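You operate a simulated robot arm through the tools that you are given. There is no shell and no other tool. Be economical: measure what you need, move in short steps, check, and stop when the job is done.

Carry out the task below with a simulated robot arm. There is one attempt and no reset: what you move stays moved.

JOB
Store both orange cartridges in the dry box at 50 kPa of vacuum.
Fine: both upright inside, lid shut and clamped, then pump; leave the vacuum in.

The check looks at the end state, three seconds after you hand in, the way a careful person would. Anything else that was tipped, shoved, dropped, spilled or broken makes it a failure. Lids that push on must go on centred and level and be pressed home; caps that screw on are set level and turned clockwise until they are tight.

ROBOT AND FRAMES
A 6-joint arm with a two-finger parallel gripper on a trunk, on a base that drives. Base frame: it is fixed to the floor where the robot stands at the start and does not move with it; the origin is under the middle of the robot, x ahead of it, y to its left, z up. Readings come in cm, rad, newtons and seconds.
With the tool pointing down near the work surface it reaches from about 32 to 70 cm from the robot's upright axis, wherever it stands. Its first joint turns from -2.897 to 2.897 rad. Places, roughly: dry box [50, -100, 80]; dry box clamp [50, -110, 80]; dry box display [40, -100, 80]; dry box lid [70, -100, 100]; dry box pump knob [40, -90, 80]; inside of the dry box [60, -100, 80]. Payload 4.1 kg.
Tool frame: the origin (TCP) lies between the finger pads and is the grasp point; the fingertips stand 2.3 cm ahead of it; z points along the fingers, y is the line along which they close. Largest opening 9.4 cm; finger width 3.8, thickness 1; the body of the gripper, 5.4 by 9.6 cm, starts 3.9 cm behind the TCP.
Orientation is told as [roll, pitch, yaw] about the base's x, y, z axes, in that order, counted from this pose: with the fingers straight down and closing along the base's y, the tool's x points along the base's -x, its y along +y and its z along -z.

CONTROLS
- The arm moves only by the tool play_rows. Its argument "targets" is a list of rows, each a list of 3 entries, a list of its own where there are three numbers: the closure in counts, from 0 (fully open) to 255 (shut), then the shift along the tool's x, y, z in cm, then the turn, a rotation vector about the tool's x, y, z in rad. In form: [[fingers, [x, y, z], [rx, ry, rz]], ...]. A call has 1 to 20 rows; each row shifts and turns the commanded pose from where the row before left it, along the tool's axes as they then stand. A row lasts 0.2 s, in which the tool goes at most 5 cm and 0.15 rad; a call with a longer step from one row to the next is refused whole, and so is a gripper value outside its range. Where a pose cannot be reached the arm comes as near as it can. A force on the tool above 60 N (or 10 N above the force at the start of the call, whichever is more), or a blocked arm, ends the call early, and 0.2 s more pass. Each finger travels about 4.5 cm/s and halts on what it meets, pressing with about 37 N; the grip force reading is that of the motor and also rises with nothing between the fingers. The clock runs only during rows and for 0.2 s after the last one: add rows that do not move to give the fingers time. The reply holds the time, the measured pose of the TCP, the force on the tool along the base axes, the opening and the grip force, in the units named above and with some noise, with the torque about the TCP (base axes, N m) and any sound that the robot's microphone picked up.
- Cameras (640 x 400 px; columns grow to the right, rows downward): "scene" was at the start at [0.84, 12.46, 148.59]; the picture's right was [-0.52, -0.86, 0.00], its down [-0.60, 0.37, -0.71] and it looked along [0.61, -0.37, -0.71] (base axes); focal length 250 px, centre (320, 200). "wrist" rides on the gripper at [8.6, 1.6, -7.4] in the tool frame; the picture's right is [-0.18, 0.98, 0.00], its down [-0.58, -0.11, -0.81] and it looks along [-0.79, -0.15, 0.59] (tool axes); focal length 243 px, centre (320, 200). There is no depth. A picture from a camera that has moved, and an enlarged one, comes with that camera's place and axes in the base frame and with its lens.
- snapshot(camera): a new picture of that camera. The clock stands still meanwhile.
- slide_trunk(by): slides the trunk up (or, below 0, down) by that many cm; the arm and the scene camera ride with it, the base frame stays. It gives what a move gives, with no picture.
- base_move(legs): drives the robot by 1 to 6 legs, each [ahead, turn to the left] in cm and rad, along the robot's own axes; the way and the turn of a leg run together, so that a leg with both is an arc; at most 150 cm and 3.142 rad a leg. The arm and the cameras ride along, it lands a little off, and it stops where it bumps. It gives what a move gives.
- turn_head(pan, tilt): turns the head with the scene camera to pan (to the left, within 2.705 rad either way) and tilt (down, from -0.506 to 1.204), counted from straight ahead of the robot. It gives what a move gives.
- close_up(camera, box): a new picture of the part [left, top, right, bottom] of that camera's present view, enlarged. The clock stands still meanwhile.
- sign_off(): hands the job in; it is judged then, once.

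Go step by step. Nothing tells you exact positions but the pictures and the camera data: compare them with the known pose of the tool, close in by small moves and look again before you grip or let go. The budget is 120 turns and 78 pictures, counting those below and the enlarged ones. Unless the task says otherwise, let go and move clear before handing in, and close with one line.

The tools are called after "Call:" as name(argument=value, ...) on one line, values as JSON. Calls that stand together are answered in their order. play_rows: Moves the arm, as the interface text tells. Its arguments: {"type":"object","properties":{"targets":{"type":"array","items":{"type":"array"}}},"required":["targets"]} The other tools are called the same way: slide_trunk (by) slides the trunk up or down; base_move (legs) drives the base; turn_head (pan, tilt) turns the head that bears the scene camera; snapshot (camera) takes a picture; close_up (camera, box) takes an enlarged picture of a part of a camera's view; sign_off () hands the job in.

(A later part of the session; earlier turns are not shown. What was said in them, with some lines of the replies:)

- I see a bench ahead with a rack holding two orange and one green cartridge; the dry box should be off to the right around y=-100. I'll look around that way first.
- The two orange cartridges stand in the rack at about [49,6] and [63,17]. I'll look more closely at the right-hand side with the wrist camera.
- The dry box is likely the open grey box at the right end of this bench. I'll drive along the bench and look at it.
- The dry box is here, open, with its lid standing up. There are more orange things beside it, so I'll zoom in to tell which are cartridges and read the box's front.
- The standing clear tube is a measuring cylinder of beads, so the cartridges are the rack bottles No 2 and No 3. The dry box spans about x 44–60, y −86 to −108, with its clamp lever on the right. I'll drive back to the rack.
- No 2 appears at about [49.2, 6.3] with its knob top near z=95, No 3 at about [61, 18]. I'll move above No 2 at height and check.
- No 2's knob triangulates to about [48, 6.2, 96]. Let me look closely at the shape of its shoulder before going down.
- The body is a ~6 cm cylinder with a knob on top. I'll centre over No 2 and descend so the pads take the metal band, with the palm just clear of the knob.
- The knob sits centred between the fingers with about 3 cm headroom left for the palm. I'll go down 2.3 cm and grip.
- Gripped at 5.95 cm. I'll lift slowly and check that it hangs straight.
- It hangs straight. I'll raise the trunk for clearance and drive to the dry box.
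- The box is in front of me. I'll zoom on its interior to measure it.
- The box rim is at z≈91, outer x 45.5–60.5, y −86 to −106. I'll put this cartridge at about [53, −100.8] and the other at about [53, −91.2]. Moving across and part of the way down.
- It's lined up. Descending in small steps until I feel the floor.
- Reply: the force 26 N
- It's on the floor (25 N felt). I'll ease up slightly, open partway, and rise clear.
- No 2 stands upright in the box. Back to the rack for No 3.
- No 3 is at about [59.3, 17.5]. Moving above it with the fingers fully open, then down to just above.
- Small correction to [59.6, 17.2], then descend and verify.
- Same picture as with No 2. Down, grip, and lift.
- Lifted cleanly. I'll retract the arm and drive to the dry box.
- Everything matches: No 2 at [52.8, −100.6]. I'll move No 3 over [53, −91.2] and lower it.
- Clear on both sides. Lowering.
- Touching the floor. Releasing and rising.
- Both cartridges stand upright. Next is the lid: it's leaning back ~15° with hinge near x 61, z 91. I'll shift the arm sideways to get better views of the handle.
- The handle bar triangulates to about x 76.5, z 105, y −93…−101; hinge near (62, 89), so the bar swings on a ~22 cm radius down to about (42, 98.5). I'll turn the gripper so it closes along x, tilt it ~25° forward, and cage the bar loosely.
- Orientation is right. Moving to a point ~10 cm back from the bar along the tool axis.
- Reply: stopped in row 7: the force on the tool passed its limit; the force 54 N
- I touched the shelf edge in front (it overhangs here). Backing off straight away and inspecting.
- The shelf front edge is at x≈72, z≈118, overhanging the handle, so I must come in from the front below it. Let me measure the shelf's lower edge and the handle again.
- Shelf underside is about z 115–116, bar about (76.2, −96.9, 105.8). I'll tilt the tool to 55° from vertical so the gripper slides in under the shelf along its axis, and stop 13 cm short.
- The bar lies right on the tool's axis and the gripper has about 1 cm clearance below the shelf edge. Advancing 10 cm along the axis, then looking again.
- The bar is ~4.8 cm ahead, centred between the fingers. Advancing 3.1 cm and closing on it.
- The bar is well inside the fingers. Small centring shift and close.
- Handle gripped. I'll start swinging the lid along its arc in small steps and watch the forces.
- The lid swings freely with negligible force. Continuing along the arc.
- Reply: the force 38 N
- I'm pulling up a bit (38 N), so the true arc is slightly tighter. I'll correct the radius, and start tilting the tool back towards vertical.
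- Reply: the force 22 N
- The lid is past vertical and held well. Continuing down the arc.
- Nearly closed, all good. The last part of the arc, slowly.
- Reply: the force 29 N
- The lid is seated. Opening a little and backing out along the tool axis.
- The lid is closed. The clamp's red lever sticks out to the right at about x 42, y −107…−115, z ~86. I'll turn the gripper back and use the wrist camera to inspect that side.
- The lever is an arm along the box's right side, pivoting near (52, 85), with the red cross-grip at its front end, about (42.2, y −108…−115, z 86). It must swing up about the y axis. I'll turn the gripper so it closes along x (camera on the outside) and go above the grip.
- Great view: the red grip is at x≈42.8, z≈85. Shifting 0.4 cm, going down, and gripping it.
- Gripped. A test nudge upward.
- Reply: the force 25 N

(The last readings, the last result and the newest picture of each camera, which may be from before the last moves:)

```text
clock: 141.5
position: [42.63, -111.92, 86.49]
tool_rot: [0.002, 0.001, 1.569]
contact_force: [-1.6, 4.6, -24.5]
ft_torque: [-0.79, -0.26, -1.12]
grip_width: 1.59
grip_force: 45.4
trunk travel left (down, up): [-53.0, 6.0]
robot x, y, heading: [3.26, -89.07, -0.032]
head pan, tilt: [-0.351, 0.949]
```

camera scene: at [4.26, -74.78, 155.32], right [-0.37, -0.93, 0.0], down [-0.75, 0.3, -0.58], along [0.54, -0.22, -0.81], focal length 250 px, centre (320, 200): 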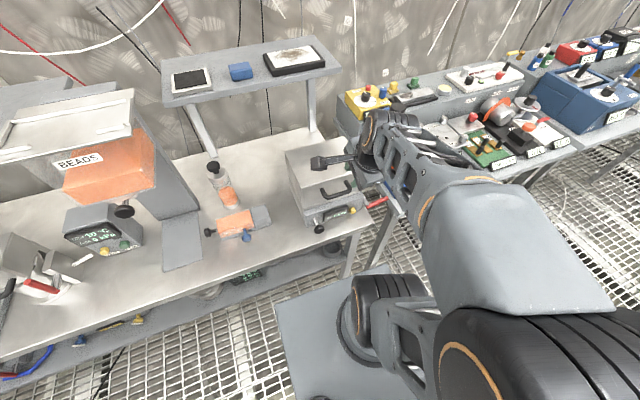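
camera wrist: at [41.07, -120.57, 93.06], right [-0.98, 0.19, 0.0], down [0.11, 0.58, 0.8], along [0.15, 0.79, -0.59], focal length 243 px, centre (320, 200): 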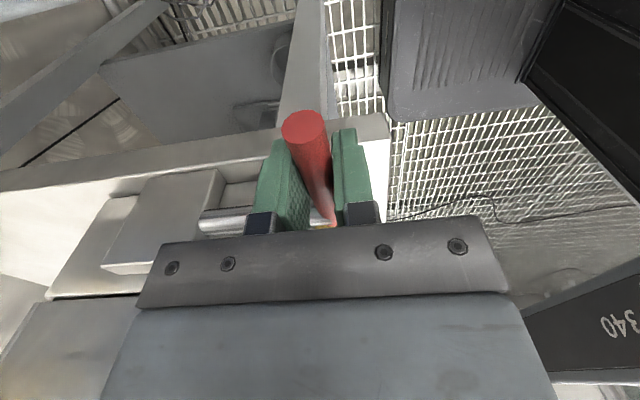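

Call:
play_rows(targets=[[255, [0, 0, -0.7], [0, 0, 0]], [255, [0, -0.1, -0.7], [0, 0, 0]], [255, [0, 0, 0], [0, 0, 0]]])

Call:
snapshot(camera="wrist")

```text
clock: 142.3
position: [42.63, -111.8, 87.9]
tool_rot: [0.002, 0.002, 1.566]
contact_force: [-11.3, 9.2, -25.1]
ft_torque: [-0.65, -0.24, -0.96]
grip_width: 1.58
grip_force: 44.8
trunk travel left (down, up): [-53.0, 6.0]
robot x, y, heading: [2.91, -89.13, -0.036]
head pan, tilt: [-0.351, 0.949]
```

```text
10 pictures are left
camera wrist: at [41.11, -120.52, 95.39], right [-0.98, 0.18, 0.0], down [0.11, 0.58, 0.81], along [0.15, 0.79, -0.59], focal length 243 px, centre (320, 200)
```

wrist: 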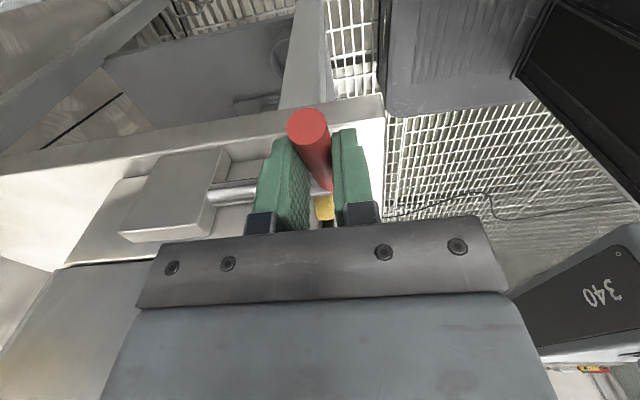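

The lever is turning with the gripper. Following the arc around the pivot in steps, watching forces.

Call:
play_rows(targets=[[255, [0, -0.27, -0.83], [0, 0, 0]], [255, [0, -0.27, -0.83], [0, 0, 0]], [255, [0, -0.41, -0.77], [0, 0, 0]], [255, [0, -0.41, -0.77], [0, 0, 0]], [255, [0, 0, 0], [0, 0, 0]]])

```text
clock: 143.2
position: [42.62, -111.61, 90.51]
tool_rot: [0.027, -0.014, 1.565]
contact_force: [-13.5, -2.9, 9.6]
ft_torque: [0.19, 0.33, -0.49]
grip_width: 1.56
grip_force: 44.9
trunk travel left (down, up): [-53.0, 6.0]
robot x, y, heading: [3.0, -88.52, -0.037]
head pan, tilt: [-0.351, 0.949]
stopped in row 4: the force on the tool passed its limit (the readings are from after the stop); the commanded pose is now the measured one
```

The x-force shows the pivot is higher (z ≈ 88) than I assumed. Re-following with that arc.

Call:
play_rows(targets=[[255, [0, -0.27, -0.83], [0, 0, 0]], [255, [0, -0.27, -0.83], [0, 0, 0]], [255, [0, 0, 0], [0, 0, 0]]])

Call:
close_up(camera="wrist", box=[80, 60, 440, 260])

```text
clock: 144.0
position: [42.74, -111.23, 91.84]
tool_rot: [0.041, -0.026, 1.567]
contact_force: [-43.5, 13.9, -24.6]
ft_torque: [0.28, 0.85, -0.86]
grip_width: 1.56
grip_force: 44.6
trunk travel left (down, up): [-53.0, 6.0]
robot x, y, heading: [3.07, -89.19, -0.034]
head pan, tilt: [-0.351, 0.949]
```

```text
1.78 times, centred on (260, 160) of wrist
camera zoom: at [41.48, -119.96, 99.13], right [-0.98, 0.19, 0.04], down [0.14, 0.56, 0.81], along [0.13, 0.81, -0.58], focal length 431 px, centre (427, 271)
```

zoom: 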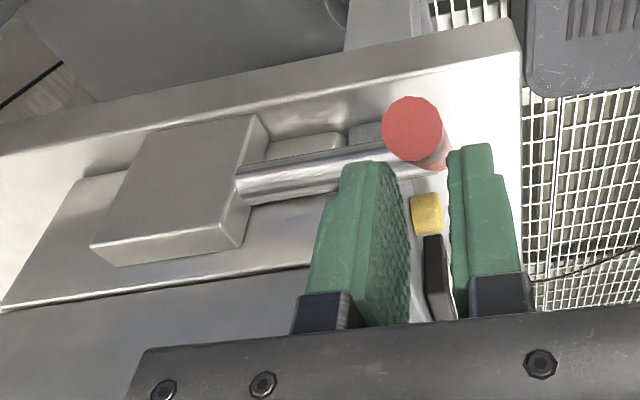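

Looking again, the grip's outer end has moved up and inward: the lever turns about the x axis (around y ≈ −107.5, z ≈ 85), swinging up against the box side. I'll relax the x push and follow that arc instead.

Call:
play_rows(targets=[[255, [0, 0.5, 0], [0, 0, 0]], [255, [-0.5, 0.2, -0.1], [0, 0, 0]], [255, [-0.5, 0, -0.1], [0, 0, 0]], [255, [-0.5, 0, 0], [0, 0, 0]], [255, [0, 0, 0], [0, 0, 0]]])

Call:
snapshot(camera="wrist")

```text
clock: 145.2
position: [43.14, -110.06, 92.43]
tool_rot: [0.02, -0.011, 1.57]
contact_force: [-0.5, -0.4, -0.8]
ft_torque: [-0.02, -0.01, 0.04]
grip_width: 0.0
grip_force: 42.4
trunk travel left (down, up): [-53.0, 6.0]
robot x, y, heading: [2.84, -88.62, -0.035]
head pan, tilt: [-0.351, 0.949]
```

```text
8 pictures are left
camera wrist: at [41.64, -118.84, 99.87], right [-0.98, 0.19, 0.02], down [0.13, 0.57, 0.81], along [0.14, 0.8, -0.59], focal length 243 px, centre (320, 200)
```

wrist: 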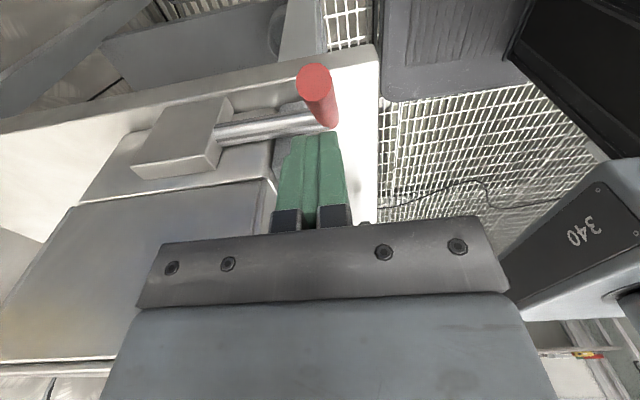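

The grip slipped out but the lever stays at ~42° by friction. I'll go around to its outer side with closed fingers and push it inward to vertical.

Call:
play_rows(targets=[[255, [0, 0.2, -2.5], [0, 0, 0]], [255, [3.5, 0, 0], [0, 0, 0]], [255, [3.3, 0, 0], [0, 0, 0]], [255, [0, 0, 3], [0, 0, 0]], [255, [0, 0, 2.8], [0, 0, 0]], [255, [-0.8, 0, 0], [0, 0, 0]], [255, [-0.8, 0, 0], [0, 0, 0]], [255, [-0.8, 0, 0], [0, 0, 0]], [255, [-0.8, 0, 0], [0, 0, 0]], [255, [0, 0, 0], [0, 0, 0]]])

Call:
play_rows(targets=[[255, [-0.6, 0, 0], [0, 0, 0]], [255, [-0.6, 0, 0], [0, 0, 0]], [255, [0, 0, 0], [0, 0, 0]]])

```text
clock: 147.4
position: [42.7, -113.71, 88.89]
tool_rot: [0.023, -0.011, 1.569]
contact_force: [-0.2, -0.4, -0.4]
ft_torque: [0.04, -0.01, 0.01]
grip_width: 0.03
grip_force: 42.3
trunk travel left (down, up): [-53.0, 6.0]
robot x, y, heading: [3.14, -89.1, -0.031]
head pan, tilt: [-0.351, 0.949]
```

```text
clock: 148.2
position: [42.65, -112.52, 88.95]
tool_rot: [0.025, -0.012, 1.567]
contact_force: [-0.4, 0.5, 0.8]
ft_torque: [0.04, -0.01, 0.01]
grip_width: 0.0
grip_force: 42.5
trunk travel left (down, up): [-53.0, 6.0]
robot x, y, heading: [2.75, -88.56, -0.032]
head pan, tilt: [-0.351, 0.949]
```

Call:
snapshot(camera="wrist")

```text
7 pictures are left
camera wrist: at [41.22, -121.2, 96.37], right [-0.98, 0.19, 0.03], down [0.13, 0.57, 0.81], along [0.14, 0.8, -0.59], focal length 243 px, centre (320, 200)
```

wrist: 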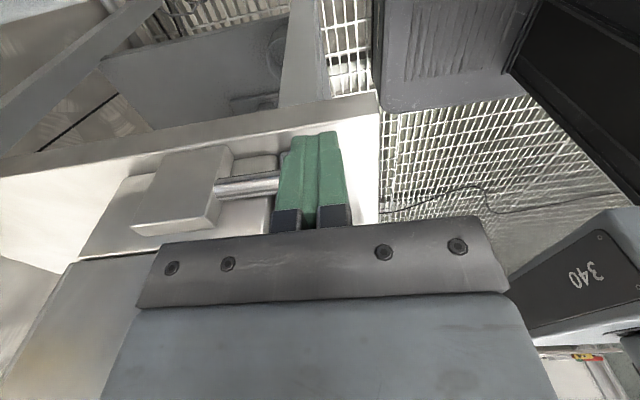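

The lever is now behind the fingers, being pushed in. Continuing inward until it resists.

Call:
play_rows(targets=[[255, [-0.6, 0, 0], [0, 0, 0]], [255, [-0.6, 0, 0], [0, 0, 0]], [255, [0, 0, 0], [0, 0, 0]]])

Call:
play_rows(targets=[[255, [-0.4, 0, 0], [0, 0, 0]], [255, [-0.4, 0, 0], [0, 0, 0]], [255, [0, 0, 0], [0, 0, 0]]])

```text
clock: 149.0
position: [42.56, -111.33, 89.0]
tool_rot: [0.025, -0.013, 1.569]
contact_force: [0.4, 0.4, -0.2]
ft_torque: [0.0, -0.03, 0.01]
grip_width: 0.01
grip_force: 42.3
trunk travel left (down, up): [-53.0, 6.0]
robot x, y, heading: [2.86, -88.79, -0.033]
head pan, tilt: [-0.351, 0.949]
```

```text
clock: 149.8
position: [42.56, -110.78, 88.84]
tool_rot: [0.023, -0.012, 1.566]
contact_force: [-6.1, -21.8, 0.2]
ft_torque: [-0.13, 0.04, 0.1]
grip_width: 0.0
grip_force: 42.6
trunk travel left (down, up): [-53.0, 6.0]
robot x, y, heading: [3.09, -88.74, -0.035]
head pan, tilt: [-0.351, 0.949]
```

Call:
play_rows(targets=[[255, [-0.4, 0, 0], [0, 0, 0]], [255, [0, 0, 0], [0, 0, 0]]])

Call:
play_rows(targets=[[255, [-0.3, 0, 0], [0, 0, 0]], [255, [0, 0, 0], [0, 0, 0]]])

```text
clock: 150.4
position: [42.68, -110.75, 88.91]
tool_rot: [0.019, -0.013, 1.567]
contact_force: [-12.9, -52.3, 4.2]
ft_torque: [-0.86, 0.23, 0.16]
grip_width: 0.0
grip_force: 42.6
trunk travel left (down, up): [-53.0, 6.0]
robot x, y, heading: [3.27, -88.64, -0.039]
head pan, tilt: [-0.351, 0.949]
```

```text
clock: 150.8
position: [42.76, -110.72, 89.0]
tool_rot: [0.017, -0.006, 1.563]
contact_force: [-5.5, -29.2, -6.1]
ft_torque: [-0.52, 0.01, 0.11]
grip_width: 0.0
grip_force: 42.5
trunk travel left (down, up): [-53.0, 6.0]
robot x, y, heading: [3.22, -89.32, -0.047]
head pan, tilt: [-0.351, 0.949]
stopped in row 2: the force on the tool passed its limit (the readings are from after the stop); the commanded pose is now the measured one
```

It's a hard stop. Backing off to look at the lever.

Call:
play_rows(targets=[[255, [1, 0, 0], [0, 0, 0]], [255, [2, 0, -3], [0, 0, 0]], [255, [1, 0, -4], [0, 0, 0]], [255, [0, 0, 0], [0, 0, 0]]])

Call:
snapshot(camera="wrist")

```text
clock: 151.8
position: [42.87, -114.41, 96.09]
tool_rot: [0.021, -0.008, 1.566]
contact_force: [0.3, -0.7, 0.3]
ft_torque: [-0.01, 0.0, 0.03]
grip_width: 0.03
grip_force: 41.8
trunk travel left (down, up): [-53.0, 6.0]
robot x, y, heading: [2.97, -88.98, -0.042]
head pan, tilt: [-0.351, 0.949]
```

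```text
6 pictures are left
camera wrist: at [41.39, -123.12, 103.55], right [-0.98, 0.19, 0.02], down [0.13, 0.58, 0.81], along [0.14, 0.8, -0.59], focal length 243 px, centre (320, 200)
```

wrist: 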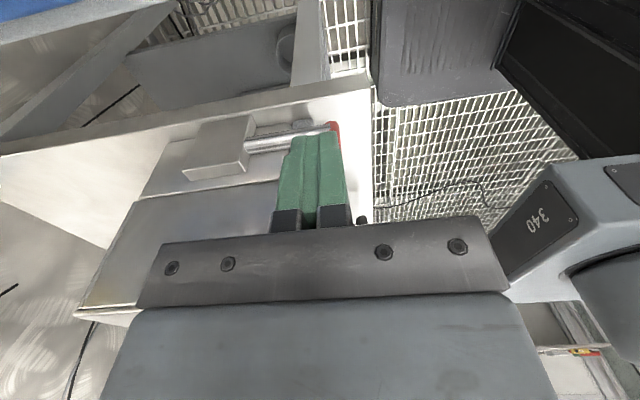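

The lever looks upright against the box side. Next, the pump knob: a plunger on the front at about (40.8, −89.2, 84.3). I'll raise the arm, turn the gripper back, and back the robot away a bit for room.

Call:
play_rows(targets=[[255, [0, 0, -4.5], [0, 0, 0]], [255, [0, 0, -4.5], [0, 0, 0]], [255, [0, 0, -4.5], [0, 0, 0]], [133, [0, 0, -4.5], [0, 0, 0.143]], [133, [0, 0, 0], [0, 0, 0.143]], [133, [0, 0, 0], [0, 0, 0.143]], [133, [0, 0, 0], [0, 0, 0.143]], [133, [0, 0, 0], [0, 0, 0.143]], [133, [0, 0, 0], [0, 0, 0.143]], [133, [0, 0, 0], [0, 0, 0.143]], [133, [0, 0, 0], [0, 0, 0.143]], [133, [0, 0, 0], [0, 0, 0.143]], [133, [0, 0, 0], [0, 0, 0.143]], [133, [0, 0, 0], [0.02, 0, 0.141]], [133, [0, 0, 0], [0, 0, 0]]])

Call:
base_move(legs=[[-12, 0]])

Call:
turn_head(pan=-0.3, tilt=0.75)

```text
clock: 155.1
position: [43.28, -114.41, 114.04]
tool_rot: [-0.014, 0.019, -0.007]
contact_force: [-0.2, 0.0, 0.6]
ft_torque: [-0.03, 0.03, 0.0]
grip_width: 4.47
grip_force: 0.0
trunk travel left (down, up): [-53.0, 6.0]
robot x, y, heading: [2.87, -88.87, -0.045]
head pan, tilt: [-0.351, 0.949]
```

```text
clock: 156.3
position: [31.28, -113.8, 113.98]
tool_rot: [-0.014, 0.019, -0.001]
contact_force: [1.1, -0.2, 0.6]
ft_torque: [-0.02, 0.0, 0.01]
grip_width: 4.5
grip_force: 0.0
trunk travel left (down, up): [-53.0, 6.0]
robot x, y, heading: [-8.74, -88.28, -0.04]
head pan, tilt: [-0.351, 0.949]
```

```text
clock: 157.0
position: [31.14, -113.78, 114.01]
tool_rot: [-0.016, 0.018, -0.001]
contact_force: [0.4, 0.0, -0.2]
ft_torque: [0.0, -0.01, 0.0]
grip_width: 4.48
grip_force: 0.0
trunk travel left (down, up): [-53.0, 6.0]
robot x, y, heading: [-9.17, -88.53, -0.039]
head pan, tilt: [-0.3, 0.75]
```

Call:
close_up(camera="scene", box=[275, 165, 405, 275])

```text
3.64 times, centred on (340, 220) of scene
camera zoom: at [-6.61, -74.31, 156.87], right [-0.33, -0.94, 0.0], down [-0.64, 0.23, -0.73], along [0.69, -0.24, -0.68], focal length 907 px, centre (247, 127)
```

zoom: 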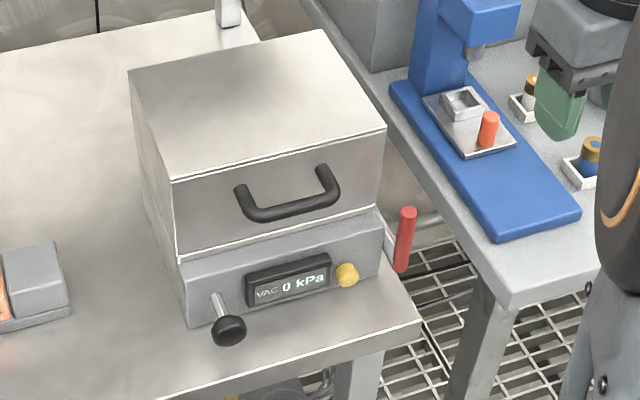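

The lever is upright, the lid is shut, and the display shows 0 kPa. The plunger knob is at about (40.7, −89.1, 84.3) on a horizontal shaft. I'll pitch the tool 45° forward and go to a point 10 cm short of it.

Call:
play_rows(targets=[[119, [0, 0, 0], [0, -0.131, 0]], [119, [0, 0, 0], [0, -0.131, 0]], [119, [0, 0, 0], [0, -0.131, 0]], [119, [0, 0, 0], [0, -0.131, 0]], [119, [0, 0, 0], [0, -0.131, 0]], [119, [0, 0, 0], [0, -0.131, 0]], [119, [0, 4.12, 0], [0, 0, 0]], [119, [0, 4.12, 0], [0, 0, 0]], [119, [0, 4.12, 0], [0, 0, 0]], [119, [0, 4.12, 0], [0, 0, 0]], [119, [0, 4.12, 0], [0, 0, 0]], [119, [0, 4.12, 0], [0, 0, 0]], [119, [0, 0, 0], [0, 0, 0]]])

Call:
play_rows(targets=[[119, [2.8, 0, 3.5], [0, 0, 0]], [119, [2.8, 0, 3.5], [0, 0, 0]], [119, [2.8, 0, 3.5], [0, 0, 0]], [119, [2.8, 0, 3.5], [0, 0, 0]], [119, [2.8, 0, 3.5], [0, 0, 0]], [119, [0, 0, 0], [0, 0, 0]], [119, [0, 0, 0], [0, 0, 0]]])

```text
clock: 159.8
position: [31.29, -88.97, 113.71]
tool_rot: [-0.022, -0.77, 0.014]
contact_force: [0.2, 0.6, -0.4]
ft_torque: [0.0, 0.03, -0.02]
grip_width: 5.0
grip_force: 0.0
trunk travel left (down, up): [-53.0, 6.0]
robot x, y, heading: [-8.99, -88.49, -0.038]
head pan, tilt: [-0.3, 0.75]
```

```text
clock: 161.4
position: [35.31, -89.08, 93.05]
tool_rot: [-0.021, -0.767, 0.011]
contact_force: [-0.1, 0.0, 0.3]
ft_torque: [0.02, -0.01, 0.0]
grip_width: 4.99
grip_force: 0.0
out of reach, approached as far as the arm can: row 2, 3
trunk travel left (down, up): [-53.0, 6.0]
robot x, y, heading: [-8.91, -88.62, -0.04]
head pan, tilt: [-0.3, 0.75]
```

The arm was near its limit; I'll lower the trunk 5 cm so it works in an easier range, then look with the wrist camera.

Call:
slide_trunk(by=-5)

Call:
snapshot(camera="wrist")

```text
clock: 162.3
position: [35.33, -89.1, 88.07]
tool_rot: [-0.019, -0.769, 0.012]
contact_force: [-0.9, -0.2, 0.3]
ft_torque: [0.0, 0.0, -0.02]
grip_width: 5.01
grip_force: 0.0
trunk travel left (down, up): [-48.0, 11.0]
robot x, y, heading: [-9.39, -88.75, -0.037]
head pan, tilt: [-0.3, 0.75]
```

```text
4 pictures are left
camera wrist: at [23.88, -87.47, 87.47], right [0.13, 0.98, 0.11], down [-0.14, -0.09, 0.99], along [0.98, -0.15, 0.13], focal length 243 px, centre (320, 200)
```

wrist: 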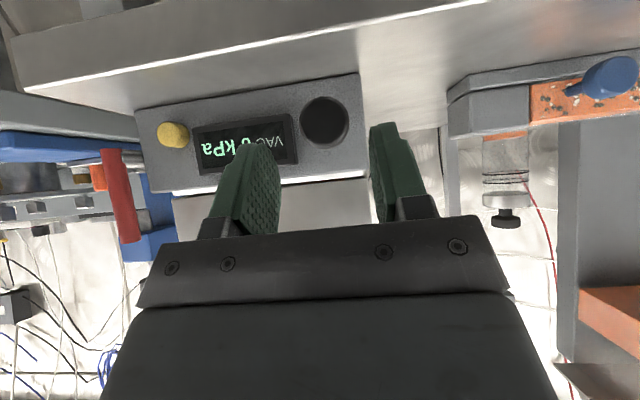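

Clear view: display 0 kPa, clamp lever upright, knob centred ahead at z≈84.5. Moving in and gripping the knob.

Call:
play_rows(targets=[[119, [-0.5, 0, 2], [0, 0, 0]], [119, [-0.4, 0, 2], [0, 0, 0]], [119, [-0.39, 0, 1.7], [0, 0, 0]], [119, [0, 0, 0], [0, 0, 0]], [180, [0, 0, 0], [0, 0, 0]], [255, [0, 0, 0], [0, 0, 0]], [255, [0, 0, 0], [0, 0, 0]], [255, [0, 0, 0], [0, 0, 0]]])

```text
clock: 164.1
position: [40.11, -89.09, 84.91]
tool_rot: [-0.02, -0.768, 0.012]
contact_force: [0.5, 3.3, -1.5]
ft_torque: [0.04, -0.12, 0.04]
grip_width: 3.26
grip_force: 44.6
trunk travel left (down, up): [-48.0, 11.0]
robot x, y, heading: [-8.94, -89.05, -0.042]
head pan, tilt: [-0.3, 0.75]
```

Knob gripped. Testing an outward pull of the plunger.

Call:
play_rows(targets=[[255, [0.36, 0, -0.35], [0, 0, 0]], [255, [0.36, 0, -0.35], [0, 0, 0]], [255, [0, 0, 0], [0, 0, 0]]])

```text
clock: 164.9
position: [39.62, -89.2, 85.01]
tool_rot: [-0.02, -0.774, 0.013]
contact_force: [33.2, 4.2, -0.2]
ft_torque: [-0.01, -0.3, 0.01]
grip_width: 3.26
grip_force: 45.3
trunk travel left (down, up): [-48.0, 11.0]
robot x, y, heading: [-9.12, -88.45, -0.035]
head pan, tilt: [-0.3, 0.75]
```

Stiff outward. Now testing a push inward.

Call:
play_rows(targets=[[255, [-0.36, 0, 0.35], [0, 0, 0]], [255, [-0.36, 0, 0.35], [0, 0, 0]], [255, [-0.36, 0, 0.35], [0, 0, 0]], [255, [-0.36, 0, 0.35], [0, 0, 0]], [255, [0, 0, 0], [0, 0, 0]]])

```text
clock: 166.1
position: [41.06, -89.13, 85.03]
tool_rot: [-0.021, -0.766, 0.012]
contact_force: [-4.6, 1.7, 14.1]
ft_torque: [-0.03, 0.58, 0.01]
grip_width: 3.28
grip_force: 44.2
trunk travel left (down, up): [-48.0, 11.0]
robot x, y, heading: [-8.53, -88.6, -0.041]
head pan, tilt: [-0.3, 0.75]
```

Call:
play_rows(targets=[[255, [-0.36, 0, 0.35], [0, 0, 0]], [255, [-0.36, 0, 0.35], [0, 0, 0]], [255, [0, 0, 0], [0, 0, 0]]])

Call:
close_up(camera="wrist", box=[120, 60, 420, 240])

```text
clock: 166.9
position: [41.86, -89.19, 85.0]
tool_rot: [-0.018, -0.767, 0.013]
contact_force: [-15.3, -0.1, 13.3]
ft_torque: [-0.02, -0.33, -0.18]
grip_width: 3.25
grip_force: 44.7
trunk travel left (down, up): [-48.0, 11.0]
robot x, y, heading: [-8.77, -88.29, -0.038]
head pan, tilt: [-0.3, 0.75]
```

```text
2.13 times, centred on (270, 150) of wrist
camera zoom: at [30.51, -87.49, 84.35], right [0.13, 0.98, 0.11], down [-0.14, -0.1, 0.99], along [0.98, -0.15, 0.13], focal length 518 px, centre (427, 307)
```

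zoom: 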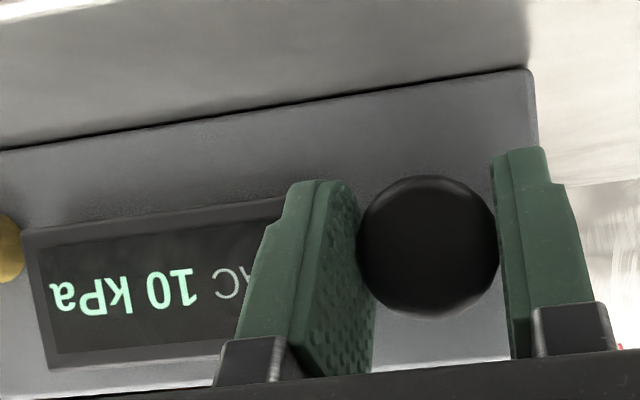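

The display now reads 10 kPa, so a push stroke gives 10. I'll do one more full stroke (out, then in) and check forces.

Call:
play_rows(targets=[[255, [0.38, 0, -0.365], [0, 0, 0]], [255, [0.38, 0, -0.365], [0, 0, 0]], [255, [0.38, 0, -0.365], [0, 0, 0]], [255, [0.38, 0, -0.365], [0, 0, 0]], [255, [0, 0, 0], [0, 0, 0]]])

Call:
play_rows(targets=[[255, [-0.38, 0, 0.365], [0, 0, 0]], [255, [-0.38, 0, 0.365], [0, 0, 0]], [255, [-0.38, 0, 0.365], [0, 0, 0]], [255, [-0.38, 0, 0.365], [0, 0, 0]], [255, [0, 0, 0], [0, 0, 0]]])

Call:
close_up(camera="wrist", box=[120, 60, 420, 240])

```text
clock: 168.1
position: [40.04, -89.12, 85.0]
tool_rot: [-0.017, -0.773, 0.011]
contact_force: [-2.1, 1.8, 14.9]
ft_torque: [-0.04, -0.49, 0.06]
grip_width: 3.23
grip_force: 45.0
trunk travel left (down, up): [-48.0, 11.0]
robot x, y, heading: [-9.14, -88.25, -0.038]
head pan, tilt: [-0.3, 0.75]
```

```text
clock: 169.3
position: [41.81, -89.18, 85.01]
tool_rot: [-0.019, -0.765, 0.012]
contact_force: [-17.1, 4.4, 10.5]
ft_torque: [0.01, -0.07, -0.17]
grip_width: 3.23
grip_force: 45.3
trunk travel left (down, up): [-48.0, 11.0]
robot x, y, heading: [-8.96, -88.3, -0.037]
head pan, tilt: [-0.3, 0.75]
```

```text
2.13 times, centred on (270, 150) of wrist
camera zoom: at [30.5, -87.5, 84.36], right [0.13, 0.98, 0.11], down [-0.14, -0.09, 0.99], along [0.98, -0.15, 0.12], focal length 518 px, centre (427, 307)
```

zoom: 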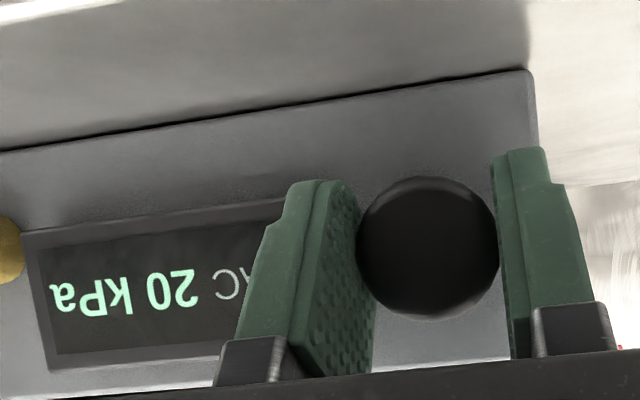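

20 kPa: 10 per stroke. Three more identical strokes.

Call:
play_rows(targets=[[255, [0.38, 0, -0.365], [0, 0, 0]], [255, [0.38, 0, -0.365], [0, 0, 0]], [255, [0.38, 0, -0.365], [0, 0, 0]], [255, [0.38, 0, -0.365], [0, 0, 0]], [255, [0, 0, 0], [0, 0, 0]], [255, [0, 0, 0], [0, 0, 0]], [255, [-0.38, 0, 0.365], [0, 0, 0]], [255, [-0.38, 0, 0.365], [0, 0, 0]], [255, [-0.38, 0, 0.365], [0, 0, 0]], [255, [-0.38, 0, 0.365], [0, 0, 0]], [255, [0, 0, 0], [0, 0, 0]]])

Call:
play_rows(targets=[[255, [0.38, 0, -0.365], [0, 0, 0]], [255, [0.38, 0, -0.365], [0, 0, 0]], [255, [0.38, 0, -0.365], [0, 0, 0]], [255, [0.38, 0, -0.365], [0, 0, 0]], [255, [0, 0, 0], [0, 0, 0]], [255, [0, 0, 0], [0, 0, 0]], [255, [-0.38, 0, 0.365], [0, 0, 0]], [255, [-0.38, 0, 0.365], [0, 0, 0]], [255, [-0.38, 0, 0.365], [0, 0, 0]], [255, [-0.38, 0, 0.365], [0, 0, 0]], [255, [0, 0, 0], [0, 0, 0]]])

Call:
play_rows(targets=[[255, [0.38, 0, -0.365], [0, 0, 0]], [255, [0.38, 0, -0.365], [0, 0, 0]], [255, [0.38, 0, -0.365], [0, 0, 0]], [255, [0.38, 0, -0.365], [0, 0, 0]], [255, [0, 0, 0], [0, 0, 0]], [255, [0, 0, 0], [0, 0, 0]], [255, [-0.38, 0, 0.365], [0, 0, 0]], [255, [-0.38, 0, 0.365], [0, 0, 0]], [255, [-0.38, 0, 0.365], [0, 0, 0]], [255, [-0.38, 0, 0.365], [0, 0, 0]], [255, [0, 0, 0], [0, 0, 0]]])

Call:
close_up(camera="wrist", box=[120, 60, 420, 240])

```text
clock: 171.7
position: [41.87, -89.15, 85.0]
tool_rot: [-0.018, -0.766, 0.014]
contact_force: [-19.3, 5.6, 15.6]
ft_torque: [-0.1, -0.24, -0.19]
grip_width: 3.27
grip_force: 45.0
trunk travel left (down, up): [-48.0, 11.0]
robot x, y, heading: [-8.87, -88.55, -0.036]
head pan, tilt: [-0.3, 0.75]
```

```text
clock: 174.1
position: [41.86, -89.2, 84.86]
tool_rot: [-0.017, -0.766, 0.01]
contact_force: [-19.5, 1.3, 9.5]
ft_torque: [-0.14, 0.05, -0.23]
grip_width: 3.23
grip_force: 45.2
trunk travel left (down, up): [-48.0, 11.0]
robot x, y, heading: [-8.87, -88.54, -0.041]
head pan, tilt: [-0.3, 0.75]
```

```text
clock: 176.5
position: [41.94, -89.2, 84.85]
tool_rot: [-0.019, -0.766, 0.01]
contact_force: [-18.0, -2.2, 5.5]
ft_torque: [-0.1, -0.09, -0.25]
grip_width: 3.24
grip_force: 44.9
trunk travel left (down, up): [-48.0, 11.0]
robot x, y, heading: [-8.87, -88.53, -0.04]
head pan, tilt: [-0.3, 0.75]
```

```text
2.13 times, centred on (270, 150) of wrist
camera zoom: at [30.51, -87.49, 84.31], right [0.14, 0.98, 0.11], down [-0.14, -0.1, 0.99], along [0.98, -0.15, 0.13], focal length 518 px, centre (427, 307)
```

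zoom: 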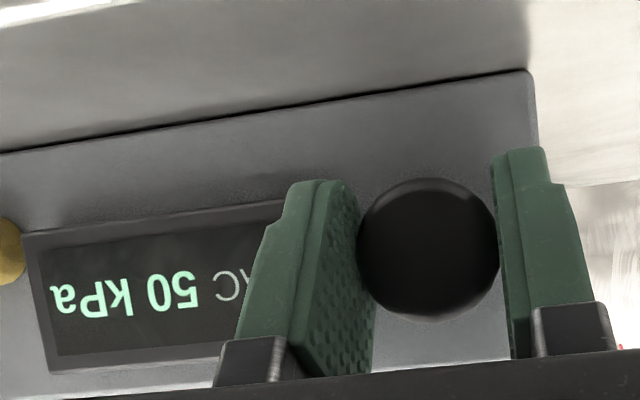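

50 kPa. Releasing the knob and backing away along the tool axis, then a last look.

Call:
play_rows(targets=[[255, [0.29, 0, -0.28], [0, 0, 0]], [180, [0, 0, 0], [0, 0, 0]], [100, [0, 0, 0], [0, 0, 0]], [100, [0, 0, 0], [0, 0, 0]], [100, [0.5, 0, -1.5], [0, 0, 0]], [100, [0.5, 0, -3], [0, 0, 0]], [100, [0, 0, -3], [0, 0, 0]], [100, [0, 0, -3], [0, 0, 0]], [100, [0, 0, 0], [0, 0, 0]]])

Call:
base_move(legs=[[-12, 0]])

Call:
snapshot(camera="wrist")

```text
clock: 178.5
position: [34.9, -88.93, 91.85]
tool_rot: [-0.02, -0.768, 0.012]
contact_force: [-0.6, -0.5, -0.3]
ft_torque: [0.04, 0.0, 0.0]
grip_width: 5.7
grip_force: 0.2
out of reach, approached as far as the arm can: row 8
trunk travel left (down, up): [-48.0, 11.0]
robot x, y, heading: [-9.25, -88.35, -0.037]
head pan, tilt: [-0.3, 0.75]
```

```text
clock: 179.8
position: [23.05, -88.43, 91.75]
tool_rot: [-0.018, -0.768, 0.015]
contact_force: [-0.7, -0.1, 1.2]
ft_torque: [0.0, -0.01, 0.01]
grip_width: 5.72
grip_force: 0.0
trunk travel left (down, up): [-48.0, 11.0]
robot x, y, heading: [-20.4, -87.97, -0.042]
head pan, tilt: [-0.3, 0.75]
```

```text
0 pictures are left
camera wrist: at [11.69, -86.82, 91.15], right [0.13, 0.98, 0.11], down [-0.14, -0.1, 0.99], along [0.98, -0.15, 0.13], focal length 243 px, centre (320, 200)
```

wrist: 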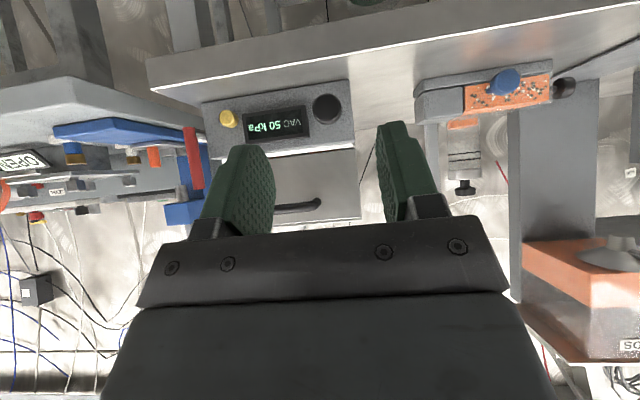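

The display holds at 50 kPa, the clamp lever is up, the lid is shut and the arm is clear. Handing in.

Call:
sign_off()

```text
The job is handed in.
```

Both orange cartridges (No 2 and No 3) were set upright in the dry box, the lid is shut with its clamp lever up, and the display held 50 kPa after I let go. On the way to the lid handle the gripper bumped the shelf above the box once (about 52 N); nothing looked moved afterwards.
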